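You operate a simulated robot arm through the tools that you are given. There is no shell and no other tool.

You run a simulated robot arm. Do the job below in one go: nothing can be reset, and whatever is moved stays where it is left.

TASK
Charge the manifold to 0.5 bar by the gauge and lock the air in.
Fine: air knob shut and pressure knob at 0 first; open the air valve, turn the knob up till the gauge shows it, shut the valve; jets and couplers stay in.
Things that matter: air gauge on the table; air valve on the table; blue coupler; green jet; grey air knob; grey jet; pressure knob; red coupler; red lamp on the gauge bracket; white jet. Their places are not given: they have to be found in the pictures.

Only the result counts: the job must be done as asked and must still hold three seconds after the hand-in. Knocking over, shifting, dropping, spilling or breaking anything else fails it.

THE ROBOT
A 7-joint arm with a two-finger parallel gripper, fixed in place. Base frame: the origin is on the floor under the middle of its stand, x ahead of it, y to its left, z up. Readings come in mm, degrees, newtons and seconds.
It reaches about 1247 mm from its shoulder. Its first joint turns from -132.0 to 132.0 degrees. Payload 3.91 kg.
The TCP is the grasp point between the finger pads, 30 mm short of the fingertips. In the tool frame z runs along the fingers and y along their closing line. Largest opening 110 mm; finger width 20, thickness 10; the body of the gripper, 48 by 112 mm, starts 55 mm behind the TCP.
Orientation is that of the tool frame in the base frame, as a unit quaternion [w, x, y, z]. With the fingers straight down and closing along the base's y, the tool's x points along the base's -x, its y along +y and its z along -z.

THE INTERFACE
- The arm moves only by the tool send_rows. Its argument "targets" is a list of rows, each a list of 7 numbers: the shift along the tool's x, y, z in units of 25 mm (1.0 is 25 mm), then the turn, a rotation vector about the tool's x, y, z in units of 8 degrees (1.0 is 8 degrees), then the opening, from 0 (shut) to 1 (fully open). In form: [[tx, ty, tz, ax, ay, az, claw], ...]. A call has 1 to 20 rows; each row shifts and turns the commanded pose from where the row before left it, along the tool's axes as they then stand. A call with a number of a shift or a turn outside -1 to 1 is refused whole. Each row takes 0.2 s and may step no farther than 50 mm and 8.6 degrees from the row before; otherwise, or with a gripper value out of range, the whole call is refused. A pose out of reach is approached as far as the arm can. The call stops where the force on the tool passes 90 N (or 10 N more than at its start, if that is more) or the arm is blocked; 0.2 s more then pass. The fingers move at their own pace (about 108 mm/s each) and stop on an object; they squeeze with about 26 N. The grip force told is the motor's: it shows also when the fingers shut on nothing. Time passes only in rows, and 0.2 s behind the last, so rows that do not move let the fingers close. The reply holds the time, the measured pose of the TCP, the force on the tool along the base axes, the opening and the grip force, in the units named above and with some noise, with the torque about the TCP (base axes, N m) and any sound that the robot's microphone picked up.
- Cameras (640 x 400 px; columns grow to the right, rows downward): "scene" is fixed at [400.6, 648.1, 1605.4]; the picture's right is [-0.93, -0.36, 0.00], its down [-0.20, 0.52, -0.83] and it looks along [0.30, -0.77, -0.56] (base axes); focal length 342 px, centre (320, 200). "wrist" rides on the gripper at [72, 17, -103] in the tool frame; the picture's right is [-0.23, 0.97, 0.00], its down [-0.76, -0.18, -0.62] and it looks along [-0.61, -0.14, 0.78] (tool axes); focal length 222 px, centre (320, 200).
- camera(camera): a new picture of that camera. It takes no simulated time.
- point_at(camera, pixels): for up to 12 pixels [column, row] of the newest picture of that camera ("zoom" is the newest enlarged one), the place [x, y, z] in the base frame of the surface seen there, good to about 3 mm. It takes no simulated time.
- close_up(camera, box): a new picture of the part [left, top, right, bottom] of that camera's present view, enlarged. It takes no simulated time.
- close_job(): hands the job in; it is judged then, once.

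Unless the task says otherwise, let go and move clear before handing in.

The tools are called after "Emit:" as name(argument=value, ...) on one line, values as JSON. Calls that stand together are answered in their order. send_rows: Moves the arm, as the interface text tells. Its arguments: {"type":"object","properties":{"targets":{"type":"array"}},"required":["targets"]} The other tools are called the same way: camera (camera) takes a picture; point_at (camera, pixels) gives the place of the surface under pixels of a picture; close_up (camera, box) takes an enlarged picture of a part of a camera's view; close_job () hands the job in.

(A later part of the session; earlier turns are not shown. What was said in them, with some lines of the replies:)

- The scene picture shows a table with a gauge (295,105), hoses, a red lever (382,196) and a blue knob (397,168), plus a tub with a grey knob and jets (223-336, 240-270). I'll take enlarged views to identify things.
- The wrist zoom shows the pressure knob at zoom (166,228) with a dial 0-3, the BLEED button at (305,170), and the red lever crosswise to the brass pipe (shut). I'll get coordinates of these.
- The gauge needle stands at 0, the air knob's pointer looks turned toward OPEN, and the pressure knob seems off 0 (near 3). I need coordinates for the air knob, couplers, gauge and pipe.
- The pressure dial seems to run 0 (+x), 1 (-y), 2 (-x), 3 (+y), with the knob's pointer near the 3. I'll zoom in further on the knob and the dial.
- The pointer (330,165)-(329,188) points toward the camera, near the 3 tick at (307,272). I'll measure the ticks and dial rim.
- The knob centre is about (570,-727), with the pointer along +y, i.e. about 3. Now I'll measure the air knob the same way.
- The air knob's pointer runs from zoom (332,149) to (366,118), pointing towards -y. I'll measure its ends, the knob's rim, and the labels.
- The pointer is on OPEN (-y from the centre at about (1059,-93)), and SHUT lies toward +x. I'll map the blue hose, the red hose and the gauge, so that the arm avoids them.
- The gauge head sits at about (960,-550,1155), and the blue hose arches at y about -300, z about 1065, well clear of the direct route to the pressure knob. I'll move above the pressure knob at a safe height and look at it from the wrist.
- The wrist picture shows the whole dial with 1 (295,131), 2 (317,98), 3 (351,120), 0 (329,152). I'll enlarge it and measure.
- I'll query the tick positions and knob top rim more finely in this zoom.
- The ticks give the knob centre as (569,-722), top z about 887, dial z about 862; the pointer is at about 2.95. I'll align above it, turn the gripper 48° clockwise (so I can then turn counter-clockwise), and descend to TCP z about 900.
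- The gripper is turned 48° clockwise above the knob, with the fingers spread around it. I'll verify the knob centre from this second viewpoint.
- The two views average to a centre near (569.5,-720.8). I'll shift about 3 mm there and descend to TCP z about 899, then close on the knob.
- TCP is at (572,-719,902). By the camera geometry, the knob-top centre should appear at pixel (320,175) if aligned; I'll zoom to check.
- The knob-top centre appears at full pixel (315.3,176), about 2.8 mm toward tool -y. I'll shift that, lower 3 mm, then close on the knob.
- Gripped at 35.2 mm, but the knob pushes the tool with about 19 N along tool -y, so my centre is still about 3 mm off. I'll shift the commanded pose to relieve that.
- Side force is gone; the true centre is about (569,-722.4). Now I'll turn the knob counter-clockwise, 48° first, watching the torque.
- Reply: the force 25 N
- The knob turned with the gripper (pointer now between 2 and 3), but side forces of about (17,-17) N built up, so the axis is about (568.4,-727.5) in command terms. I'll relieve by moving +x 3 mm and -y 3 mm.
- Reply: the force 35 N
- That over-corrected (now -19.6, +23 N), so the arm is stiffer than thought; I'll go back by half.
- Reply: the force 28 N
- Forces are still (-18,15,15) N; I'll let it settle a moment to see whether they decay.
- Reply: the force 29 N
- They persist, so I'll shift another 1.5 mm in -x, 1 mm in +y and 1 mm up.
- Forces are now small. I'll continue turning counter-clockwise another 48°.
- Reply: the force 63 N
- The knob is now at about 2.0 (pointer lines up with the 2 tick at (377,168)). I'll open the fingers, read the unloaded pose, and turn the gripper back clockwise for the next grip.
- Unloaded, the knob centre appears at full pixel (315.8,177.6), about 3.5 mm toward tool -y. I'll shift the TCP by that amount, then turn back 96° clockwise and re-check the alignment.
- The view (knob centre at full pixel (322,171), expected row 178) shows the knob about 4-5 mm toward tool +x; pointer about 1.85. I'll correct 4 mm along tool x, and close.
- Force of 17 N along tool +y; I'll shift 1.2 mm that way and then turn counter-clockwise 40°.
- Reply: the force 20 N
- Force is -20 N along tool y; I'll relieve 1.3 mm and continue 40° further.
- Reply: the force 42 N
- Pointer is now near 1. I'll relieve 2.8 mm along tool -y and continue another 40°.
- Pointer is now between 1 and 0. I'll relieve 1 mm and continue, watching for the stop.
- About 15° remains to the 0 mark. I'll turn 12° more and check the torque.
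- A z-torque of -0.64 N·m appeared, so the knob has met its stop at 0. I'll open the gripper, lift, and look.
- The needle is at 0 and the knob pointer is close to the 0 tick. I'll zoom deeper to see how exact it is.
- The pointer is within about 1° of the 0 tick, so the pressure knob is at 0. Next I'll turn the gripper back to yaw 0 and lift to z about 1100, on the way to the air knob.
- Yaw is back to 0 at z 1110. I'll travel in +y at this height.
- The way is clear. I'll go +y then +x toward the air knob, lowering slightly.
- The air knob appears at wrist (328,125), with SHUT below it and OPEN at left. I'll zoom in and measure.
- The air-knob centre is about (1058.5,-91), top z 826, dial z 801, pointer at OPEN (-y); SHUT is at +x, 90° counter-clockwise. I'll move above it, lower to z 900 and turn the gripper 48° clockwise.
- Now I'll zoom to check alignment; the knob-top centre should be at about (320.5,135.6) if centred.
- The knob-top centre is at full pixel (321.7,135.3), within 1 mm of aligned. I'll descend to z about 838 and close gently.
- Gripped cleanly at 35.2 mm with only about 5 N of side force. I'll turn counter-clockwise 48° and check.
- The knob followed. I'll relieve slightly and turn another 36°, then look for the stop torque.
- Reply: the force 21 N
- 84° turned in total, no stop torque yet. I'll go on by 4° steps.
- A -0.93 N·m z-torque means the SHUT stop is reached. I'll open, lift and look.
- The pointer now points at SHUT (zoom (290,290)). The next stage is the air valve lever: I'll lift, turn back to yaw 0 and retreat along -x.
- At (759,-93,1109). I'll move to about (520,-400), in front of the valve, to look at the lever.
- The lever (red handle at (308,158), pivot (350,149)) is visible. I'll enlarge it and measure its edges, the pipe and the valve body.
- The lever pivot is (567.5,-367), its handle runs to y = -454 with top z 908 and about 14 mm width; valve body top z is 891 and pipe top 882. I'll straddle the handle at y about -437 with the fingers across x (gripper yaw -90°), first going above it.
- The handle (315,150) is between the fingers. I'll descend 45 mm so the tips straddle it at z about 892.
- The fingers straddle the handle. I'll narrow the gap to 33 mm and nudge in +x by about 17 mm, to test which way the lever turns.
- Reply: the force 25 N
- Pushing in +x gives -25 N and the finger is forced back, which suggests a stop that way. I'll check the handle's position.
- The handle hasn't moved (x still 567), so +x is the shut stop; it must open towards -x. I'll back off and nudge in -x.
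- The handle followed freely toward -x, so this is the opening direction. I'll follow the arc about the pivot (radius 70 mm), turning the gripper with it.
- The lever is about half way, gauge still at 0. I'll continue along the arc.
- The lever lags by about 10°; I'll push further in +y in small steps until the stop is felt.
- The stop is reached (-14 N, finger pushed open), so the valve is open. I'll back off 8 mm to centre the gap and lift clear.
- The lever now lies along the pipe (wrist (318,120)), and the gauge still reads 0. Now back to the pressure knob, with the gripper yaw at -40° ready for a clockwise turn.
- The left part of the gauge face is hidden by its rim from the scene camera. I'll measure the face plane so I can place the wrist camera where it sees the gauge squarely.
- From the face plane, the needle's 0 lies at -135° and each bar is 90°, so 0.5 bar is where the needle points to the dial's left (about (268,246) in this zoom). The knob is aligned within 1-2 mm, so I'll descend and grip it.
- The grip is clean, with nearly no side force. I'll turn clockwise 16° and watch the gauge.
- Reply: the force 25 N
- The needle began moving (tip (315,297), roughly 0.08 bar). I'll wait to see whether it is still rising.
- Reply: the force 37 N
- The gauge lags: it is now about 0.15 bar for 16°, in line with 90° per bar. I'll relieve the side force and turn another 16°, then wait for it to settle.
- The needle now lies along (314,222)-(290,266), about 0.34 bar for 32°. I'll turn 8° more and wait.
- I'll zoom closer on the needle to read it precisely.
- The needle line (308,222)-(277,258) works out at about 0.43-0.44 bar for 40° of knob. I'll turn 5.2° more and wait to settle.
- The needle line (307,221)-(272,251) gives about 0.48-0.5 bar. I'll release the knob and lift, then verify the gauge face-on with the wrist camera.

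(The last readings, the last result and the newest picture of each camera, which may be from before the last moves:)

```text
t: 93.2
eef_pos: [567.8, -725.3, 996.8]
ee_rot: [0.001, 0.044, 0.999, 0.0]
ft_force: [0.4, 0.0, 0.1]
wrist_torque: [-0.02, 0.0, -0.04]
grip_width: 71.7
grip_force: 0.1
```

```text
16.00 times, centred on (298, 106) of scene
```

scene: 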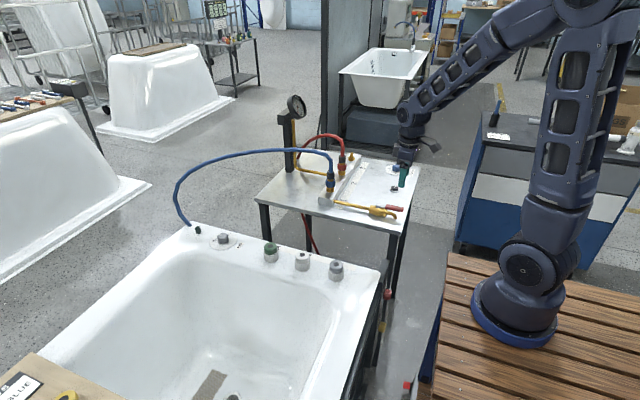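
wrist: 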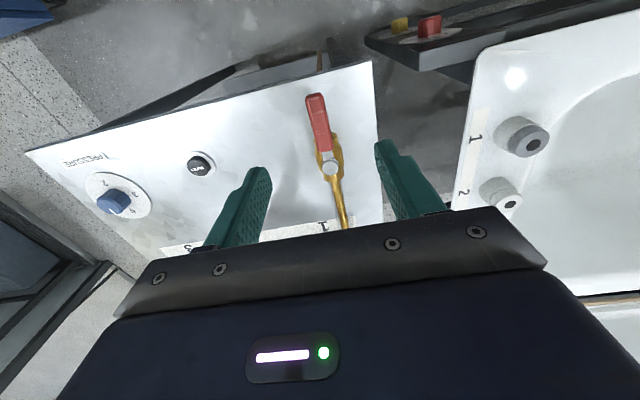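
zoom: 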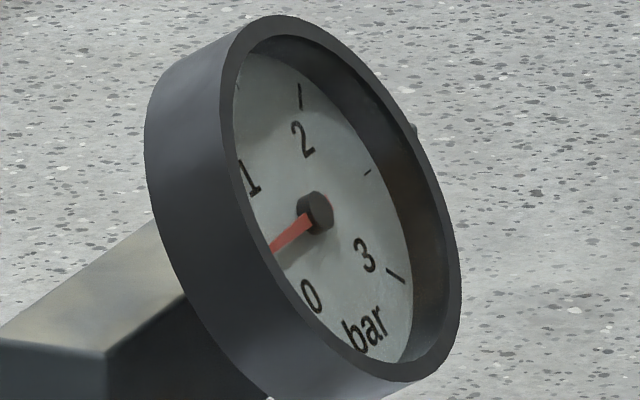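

The dial pointer is midway between 0 and 1, and the gauge is steady. I'll straighten the yaw and rise, heading for a viewing pose in front of the gauge.

Emit:
send_rows(targets=[[0, 0, -0.98, 0, 0, -0.65, 0.65], [0, 0, -0.98, 0, 0, 0, 0.65], [0, 0, -0.98, 0, 0, 0, 0.65], [0, 0, -0.98, 0, 0, 0, 0.65], [0, 0, -0.98, 0, 0, 0, 0.65], [0, 0, -0.98, 0, 0, 0, 0.65], [0, 0, -0.98, 0, 0, 0, 0.65], [0, 0, -0.98, 0, 0, 0, 0.65], [0, 0, -0.98, 0, 0, 0, 0.65], [0, 0, -0.98, 0, 0, 0, 0.65], [0, 0, -0.98, 0, 0, 0, 0.65], [0, 0, -0.98, 0, 0, 0, 0.65], [0, 0, -0.98, 0, 0, 0, 0.65], [-0.5, 0.69, 0, 0, 0, 0, 0.65], [-0.5, 0.69, 0, 0, 0, 0, 0.65], [-0.5, 0.69, 0, 0, 0, 0, 0.65], [-0.5, 0.69, 0, 0, 0, 0, 0.65], [-0.5, 0.69, 0, 0, 0, 0, 0.65], [-0.5, 0.69, 0, 0, 0, 0, 0.65], [-0.5, 0.69, 0, 0, 0, 0, 0.65]])

Emit:
camera(camera="wrist")

Emit:
camera(camera="scene")

```text
t: 97.4
eef_pos: [656.3, -605.7, 1318.6]
ee_rot: [0.0, 0.0, 1.0, 0.0]
ft_force: [-1.1, -0.1, -0.1]
wrist_torque: [0.03, 0.0, -0.02]
grip_width: 71.6
grip_force: 0.1
```

```text
taken
```

wrist: 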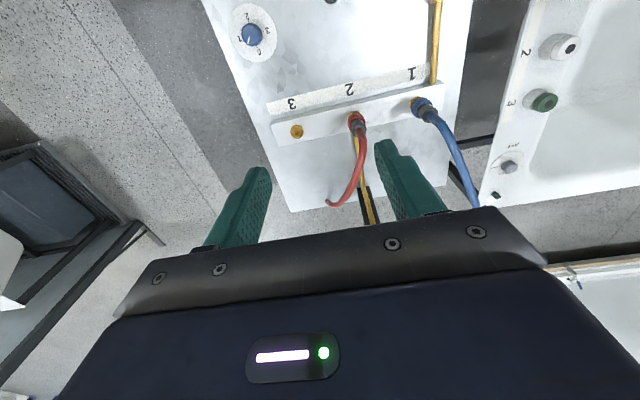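

```text
taken
```

scene: 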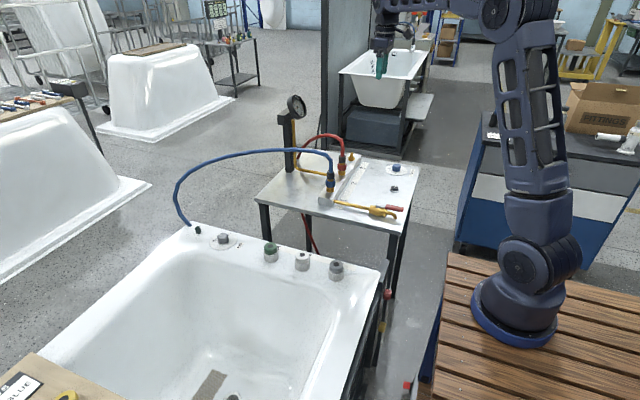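

The gauge is behind the hand here. I'll go to about (800,-530,1340) and tilt 20° so the camera looks squarely at the gauge.

Emit:
send_rows(targets=[[-0.96, 0.507, -0.14, 0, 0, 0, 0.65], [-0.96, 0.507, -0.14, 0, 0, 0, 0.65], [-0.96, 0.507, -0.14, 0, 0, 0, 0.65], [-0.96, 0.507, -0.14, 0, 0, 0, 0.65], [-0.96, 0.507, -0.14, 0, 0, 0, 0.65], [-0.96, 0.507, -0.14, 0, 0, 0, 0.65], [0, 0, 0, 0, -0.833, 0, 0.65], [0, 0, 0, 0, -0.833, 0, 0.65], [0, 0, 0, 0, -0.833, 0, 0.65], [0, 0, 0, 0, 0, 0, 0.65]])

Emit:
camera(camera="wrist")

Emit:
close_up(camera="wrist", box=[280, 110, 360, 200])

```text
t: 99.6
eef_pos: [799.5, -529.0, 1338.5]
ee_rot: [0.174, -0.001, 0.985, 0.0]
ft_force: [0.1, -0.5, 0.2]
wrist_torque: [-0.01, 0.0, 0.01]
grip_width: 71.5
grip_force: 0.1
```

```text
taken
```

wrist: 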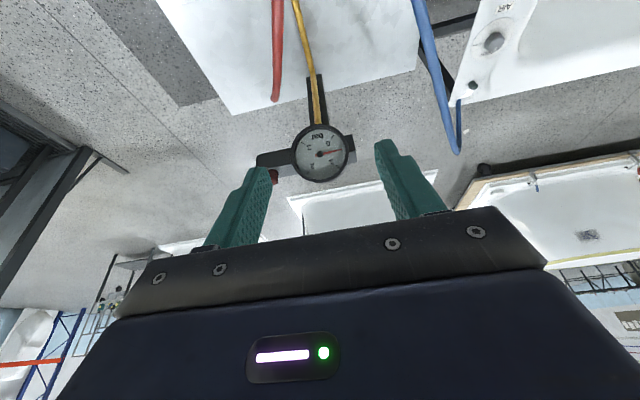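

```text
4.44 times, centred on (320, 155) of wrist
```

zoom: 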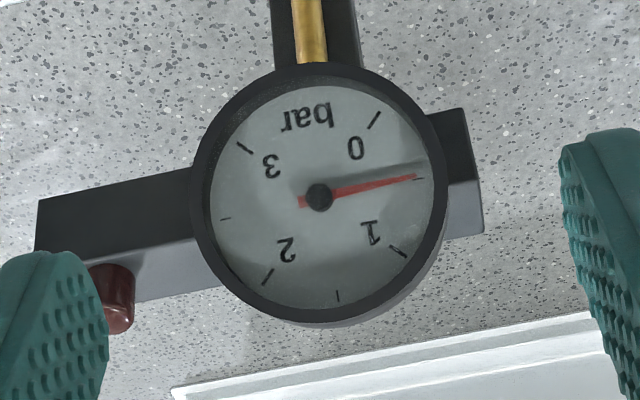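

The gauge is now seen face-on: the needle tip (415,177) lies almost on the 0.5 tick (419,178), and the red lamp (110,300) looks dark. I'll zoom further.

Emit:
close_up(camera="wrist", box=[300, 135, 350, 170])

Emit:
close_up(camera="wrist", box=[255, 155, 295, 195])

```text
11.43 times, centred on (325, 152) of wrist
```

zoom: 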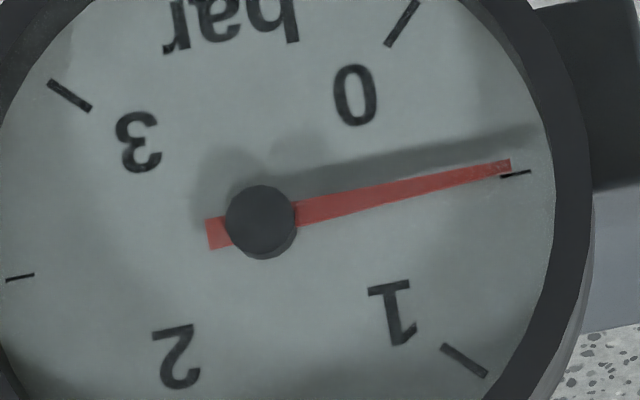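

```text
10.00 times, centred on (275, 175) of wrist
```

zoom: 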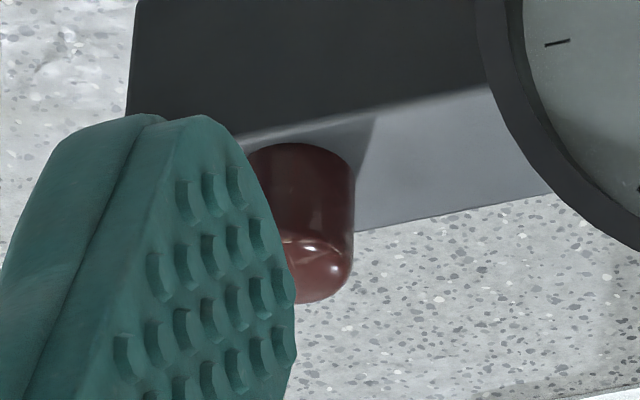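

The needle lies about 1° short of the 0.5 tick, i.e. about 0.49 bar, and the lamp is unlit. That's good, so now I'll straighten up and go back above the valve lever to shut it.

Emit:
send_rows(targets=[[0, 0, 0, 0, 0.833, 0, 0.65], [0, 0, 0, 0, 0.833, 0, 0.65], [0, 0, 0, 0, 0.833, 0, 0.65], [1, 0.54, 0, 0, 0, 0, 0.65], [1, 0.54, 0, 0, 0, 0, 0.65], [1, 0.54, 0, 0, 0, 0, 0.65], [1, 0.54, 0, 0, 0, 0, 0.65], [1, 0.54, 0, 0, 0, 0, 0.65], [1, 0.54, 1, 0, 0, 0, 0.5], [1, 0.54, 1, 0, 0, 0, 0.5], [1, 0.54, 1, 0, 0, 0, 0.5], [1, 0.54, 1, 0, 0, 0, 0.5], [1, 0.54, 1, 0, 0, 0, 0.5], [1, 0.54, 1, 0, 0, 0, 0.5], [1, 0.54, 1, 0, 0, 0, 0.5], [0, 0, 1, 0, 0, 0, 0.5], [0, 0, 1, 0, 0, 0, 0.5], [0, 0, 1, 0, 0, 0, 0.5], [0, 0, 1, 0, 0, 0, 0.5], [0, 0, 0, 0, 0, 0, 0.5]])

Emit:
camera(camera="wrist")

Emit:
close_up(camera="scene", box=[290, 98, 306, 114])

```text
t: 103.8
eef_pos: [498.8, -366.8, 1062.0]
ee_rot: [0.001, -0.001, 1.0, 0.0]
ft_force: [0.1, -0.2, -0.1]
wrist_torque: [0.0, -0.04, -0.01]
grip_width: 55.0
grip_force: 0.1
```

```text
taken
```

wrist: 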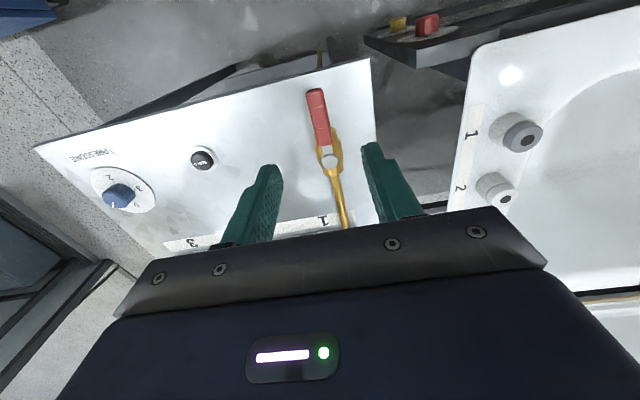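

```text
16.00 times, centred on (298, 106) of scene
```

zoom: 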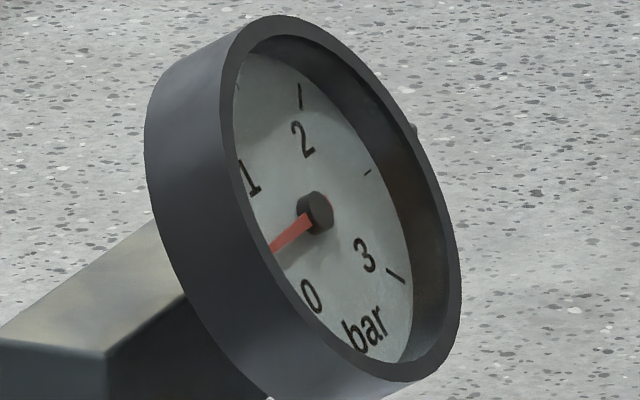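

The gauge is unchanged and the lever is still along the pipe (wrist (318,115)). I'll check the handle's exact position before straddling it.

Emit:
point_at(camera="wrist", pixels=[[315, 94], [318, 115], [323, 138], [330, 160]])

```text
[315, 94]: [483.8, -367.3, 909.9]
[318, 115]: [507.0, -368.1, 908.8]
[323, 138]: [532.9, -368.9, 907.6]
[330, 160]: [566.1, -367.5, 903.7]
```

The handle runs along y = -367.5 at the TCP's line. I'll descend to z 923 with the fingers astride it and narrow the gap.

Emit:
send_rows(targets=[[0, 0, 0.93, 0, 0, 0, 0.5], [0, 0, 0.93, 0, 0, 0, 0.5], [0, 0, 0.93, 0, 0, 0, 0.5], [0, 0, 0.93, 0, 0, 0, 0.5], [0, 0, 0.93, 0, 0, 0, 0.5], [0, 0, 0.92, 0, 0, 0, 0.5], [0, 0, 0, 0, 0, 0, 0.3], [0, 0, 0, 0, 0, 0, 0.3]])

Emit:
camera(camera="wrist")

```text
t: 105.6
eef_pos: [497.8, -365.2, 925.8]
ee_rot: [0.001, -0.001, 1.0, 0.001]
ft_force: [-0.7, 0.1, 0.6]
wrist_torque: [0.03, -0.03, -0.02]
grip_width: 32.8
grip_force: 0.0
```

```text
taken
```

wrist: 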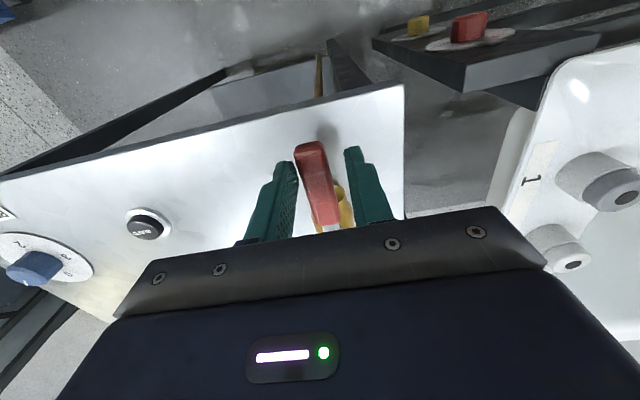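

The fingers are astride the handle. I'll sweep the lever back counter-clockwise along the arc toward the shut position.

Emit:
send_rows(targets=[[-0.027, -0.39, 0, 0, 0, -1, 0.3], [-0.027, -0.39, 0, 0, 0, -1, 0.3], [-0.027, -0.39, 0, 0, 0, -1, 0.3], [-0.027, -0.39, 0, 0, 0, -1, 0.3], [-0.027, -0.39, 0, 0, 0, -1, 0.3], [-0.027, -0.39, 0, 0, 0, -1, 0.3], [0, 0, 0, 0, 0, 0, 0.3]])

Emit:
camera(camera="wrist")

Emit:
close_up(camera="scene", box=[290, 98, 306, 114])

```text
t: 107.2
eef_pos: [522.6, -418.9, 924.2]
ee_rot: [0.0, -0.408, 0.913, 0.001]
ft_force: [-0.6, -0.5, 0.8]
wrist_torque: [0.02, 0.02, 0.02]
grip_width: 33.0
grip_force: 0.3
```

```text
taken
```

wrist: 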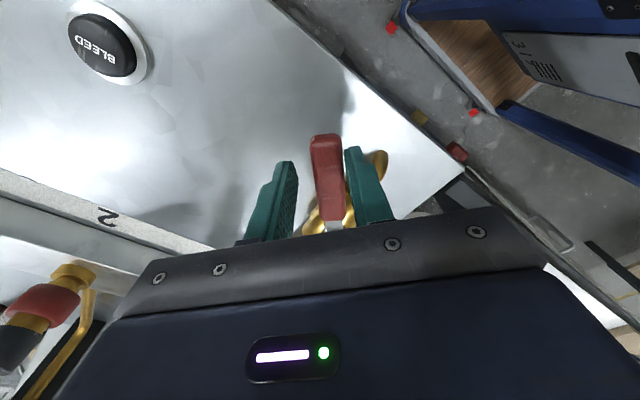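

```text
16.00 times, centred on (298, 106) of scene
```

zoom: 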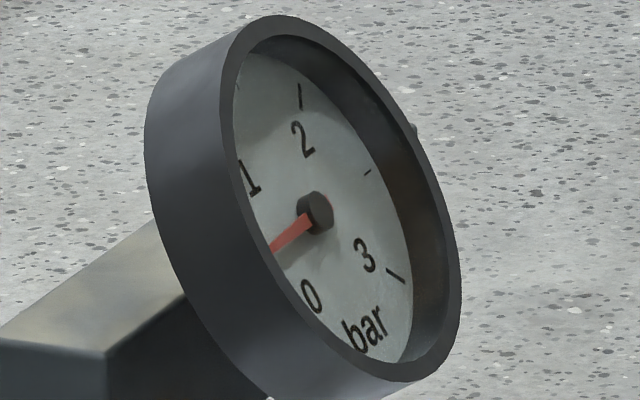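

The lever is past half way and the gauge is steady. I'll continue the arc to the shut side.

Emit:
send_rows(targets=[[-0.027, -0.39, 0, 0, 0, -1, 0.3], [-0.027, -0.39, 0, 0, 0, -1, 0.3], [-0.027, -0.39, 0, 0, 0, -1, 0.3], [-0.027, -0.39, 0, 0, 0, -1, 0.3], [-0.027, -0.39, 0, 0, 0, -1, 0.3], [0, 0, 0, 0, 0, -0.25, 0.3], [0, 0, 0, 0, 0, 0, 0.3]])

Emit:
camera(camera="wrist")

Emit:
close_up(camera="scene", box=[290, 98, 306, 114])

```text
t: 108.8
eef_pos: [567.9, -437.6, 924.7]
ee_rot: [0.0, 0.708, -0.707, 0.0]
ft_force: [-0.3, -0.5, 0.3]
wrist_torque: [0.01, 0.01, 0.02]
grip_width: 33.1
grip_force: 0.2
```

```text
taken
```

wrist: 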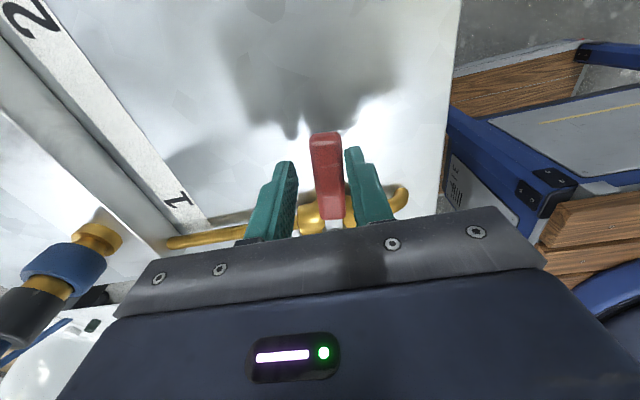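

```text
16.00 times, centred on (298, 106) of scene
```

zoom: 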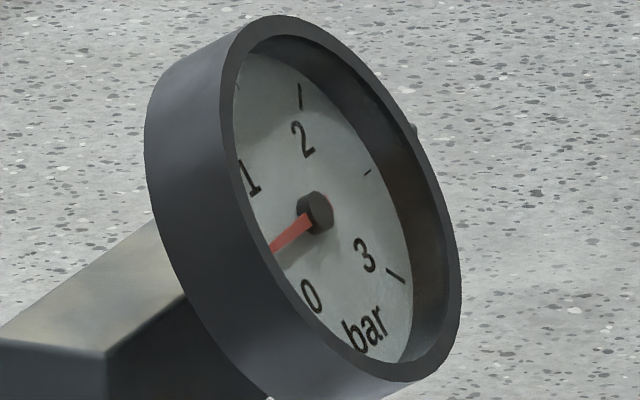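

The lever lags by about 8°, so I'll push in +x by small steps until the shut stop is felt.

Emit:
send_rows(targets=[[0, -0.2, 0, 0, 0, 0, 0.3], [0, -0.2, 0, 0, 0, 0, 0.3], [0, -0.08, 0, 0, 0, 0, 0.3], [0, 0, 0, 0, 0, 0, 0.3]])

Emit:
send_rows(targets=[[0, -0.12, 0, 0, 0, 0, 0.3], [0, 0, 0, 0, 0, 0, 0.3]])

Emit:
camera(camera="wrist")

Emit:
point_at(camera="wrist", pixels=[[335, 140], [340, 165], [345, 190], [348, 205]])

```text
t: 109.8
eef_pos: [578.5, -436.7, 923.5]
ee_rot: [0.0, 0.708, -0.706, -0.001]
ft_force: [-8.6, 3.0, -1.5]
wrist_torque: [0.02, 0.14, 0.01]
grip_width: 37.6
grip_force: 4.3
```

```text
t: 110.4
eef_pos: [581.6, -438.0, 924.1]
ee_rot: [0.001, 0.708, -0.706, -0.001]
ft_force: [-17.6, 5.0, -0.4]
wrist_torque: [0.17, 0.41, 0.01]
grip_width: 42.1
grip_force: 9.0
```

```text
taken
```

wrist: 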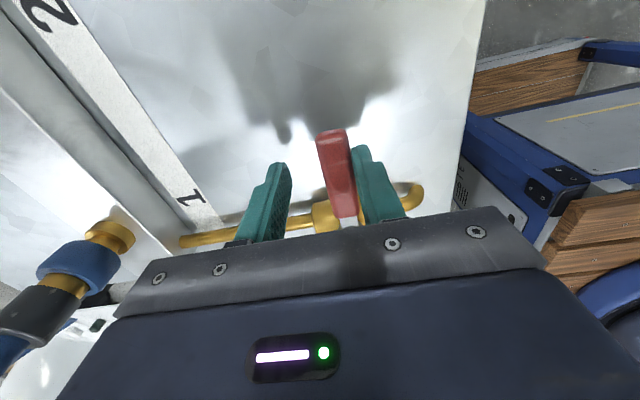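

```text
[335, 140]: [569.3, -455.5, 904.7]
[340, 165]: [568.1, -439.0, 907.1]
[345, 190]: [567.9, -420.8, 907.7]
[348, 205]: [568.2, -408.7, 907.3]
```

The handle is back at x = 568 over its whole length with the stop force felt, so the valve is shut. I'll centre the gap, lift clear, and check the gauge.

Emit:
send_rows(targets=[[0, 0.3, 0, 0, 0, 0, 0.3], [0, 0.3, 0, 0, 0, 0, 0.4], [0, 0, 0, 0, 0, 0, 0.45], [0, 0, -1, 0, 0, 0, 0.5], [0, 0, -1, 0, 0, 0, 0.5], [0, 0, -1, 0, 0, 0, 0.5], [0, 0, -1, 0, 0, 0, 0.5], [0, 0, -1, 0, 0, 0, 0.5], [0, 0, -1, 0, 0, 0, 0.5], [0, 0, -1, 0, 0, 0, 0.5], [0, 0, -1, 0, 0, 0, 0.5], [0, 0, 0, 0, 0, 0, 0.5]])

Emit:
camera(camera="wrist")

Emit:
camera(camera="scene")

Emit:
close_up(camera="scene", box=[290, 98, 306, 114])

```text
t: 113.0
eef_pos: [569.2, -439.6, 1123.7]
ee_rot: [0.0, 0.708, -0.707, 0.0]
ft_force: [-0.7, 0.0, 0.1]
wrist_torque: [-0.01, 0.0, 0.02]
grip_width: 54.9
grip_force: 0.1
```

```text
taken
```

wrist: 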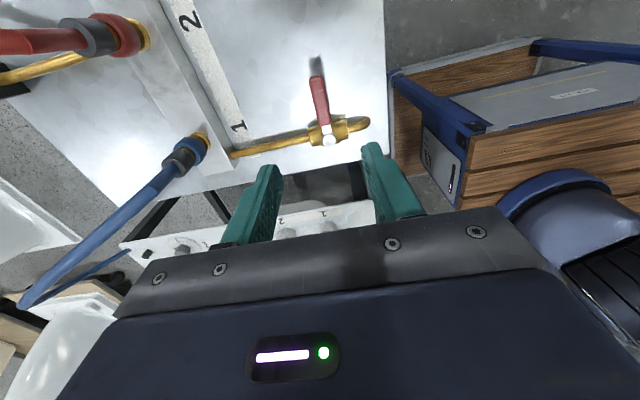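

```text
taken
```

scene: 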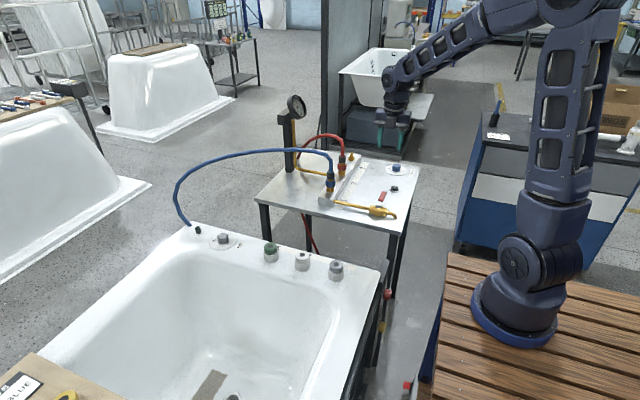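

```text
16.00 times, centred on (298, 106) of scene
```

zoom: 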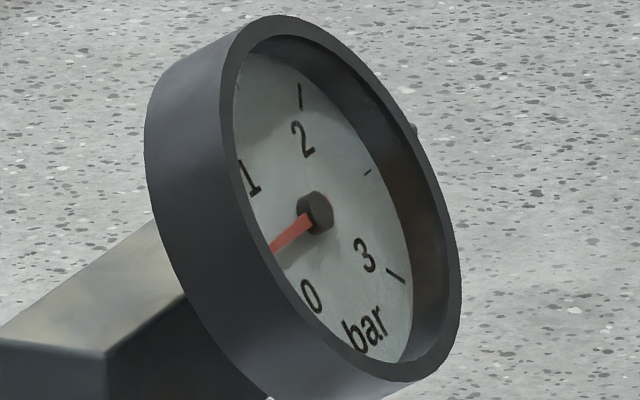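

The valve is shut, with the needle still at about 0.49. I'll move clear, turn the gripper back and let some seconds pass to see that the pressure holds.

Emit:
send_rows(targets=[[0, 0, -0.5, 0, 0, 1, 0.5], [0, 0, -0.5, 0, 0, 1, 0.5], [0, 0, -0.5, 0, 0, 1, 0.5], [0, 0, -0.5, 0, 0, 1, 0.5], [0, 0, 0, 0, 0, 1, 0.5], [0, 0, 0, 0, 0, 1, 0.5], [0, 0, 0, 0, 0, 1, 0.5], [0, 0, 0, 0, 0, 1, 0.5], [0, 0, 0, 0, 0, 1, 0.5], [0, 0, 0, 0, 0, 1, 0.5], [0, 0, 0, 0, 0, 1, 0.5], [0.8, 0, 0, 0, 0, 0.25, 0.5], [0.8, 0, 0, 0, 0, 0, 0.5], [0.8, 0, 0, 0, 0, 0, 0.5], [0.8, 0, 0, 0, 0, 0, 0.5], [0.8, 0, 0, 0, 0, 0, 0.5], [0, 0, 0, 0, 0, 0, 0.5], [0, 0, 0, 0, 0, 0, 0.5], [0, 0, 0, 0, 0, 0, 0.5], [0, 0, 0, 0, 0, 0, 0.5]])

Emit:
close_up(camera="scene", box=[290, 98, 306, 114])

Emit:
close_up(camera="scene", box=[206, 228, 238, 248])

Emit:
close_up(camera="scene", box=[320, 150, 420, 225])

Emit:
camera(camera="wrist")

```text
t: 117.2
eef_pos: [469.6, -436.8, 1173.3]
ee_rot: [0.0, -0.001, 1.0, 0.001]
ft_force: [0.1, 0.4, -0.1]
wrist_torque: [0.0, -0.04, 0.0]
grip_width: 55.1
grip_force: 0.1
```

```text
16.00 times, centred on (298, 106) of scene
```

zoom: 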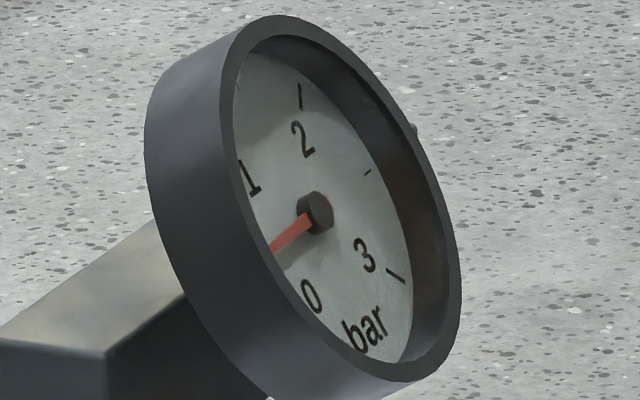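

```text
16.00 times, centred on (222, 238) of scene
```

zoom: 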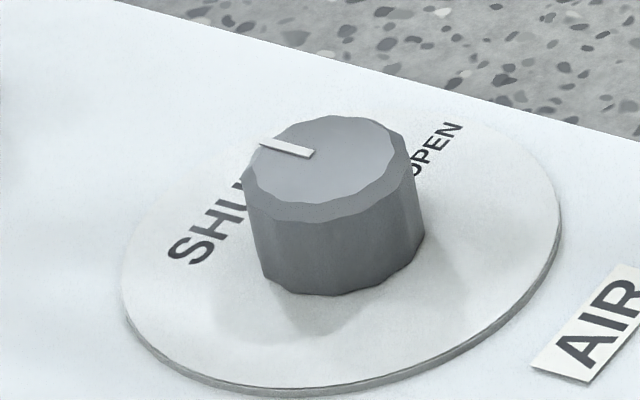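

```text
5.33 times, centred on (370, 188) of scene
```

zoom: 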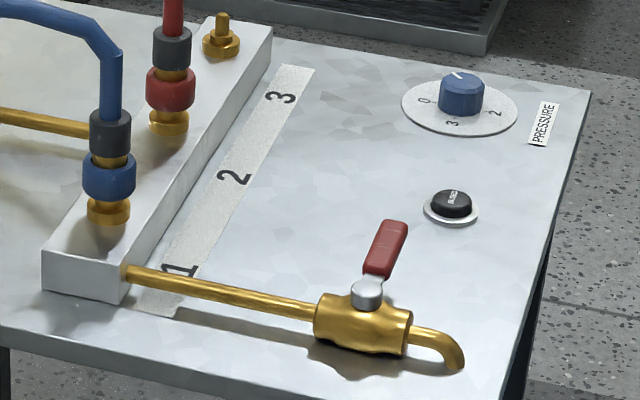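

```text
taken
```

wrist: 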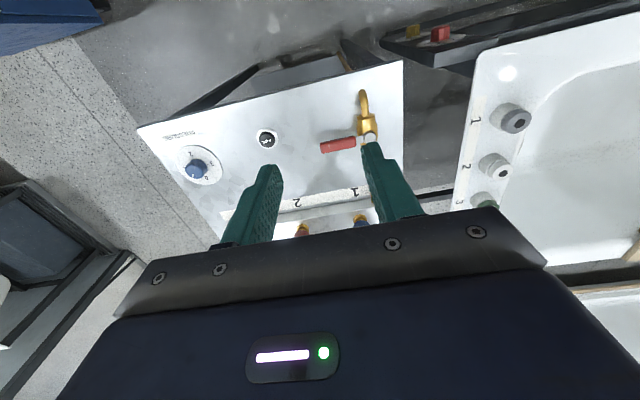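

The needle is unchanged at about 0.49-0.5 bar (tip (272,249)) some 7 s after shutting the valve. The air knob points to SHUT, the lever is crosswise, the couplers and jets are in, and the arm is clear, so I hand the job in.

Emit:
close_job()

```text
The job is handed in.
```

The manifold is charged to about 0.49 bar by the gauge and the air valve is shut. The needle hadn't moved about 7 seconds after I closed the valve. I've handed the job in, but I haven't seen the judged result.

- **Air knob:** it started at OPEN. I turned it to SHUT before charging, and it still points there.
- **Pressure knob:** it started near 3. I turned it down to its stop at 0, opened the valve, then brought it up to about 0.5. I left it there, as you didn't ask for it to go back to 0.
- **Air valve:** the lever is back across the pipe, against its shut stop.
- **Gauge:** seen face-on before I shut the valve, the needle was about 1° short of the 0.5 mark.
- **Jets, couplers and lamp:** I didn't touch the jets or couplers, and all are still in. The red lamp was unlit when I looked at it.

The gripper is open and clear of the table.
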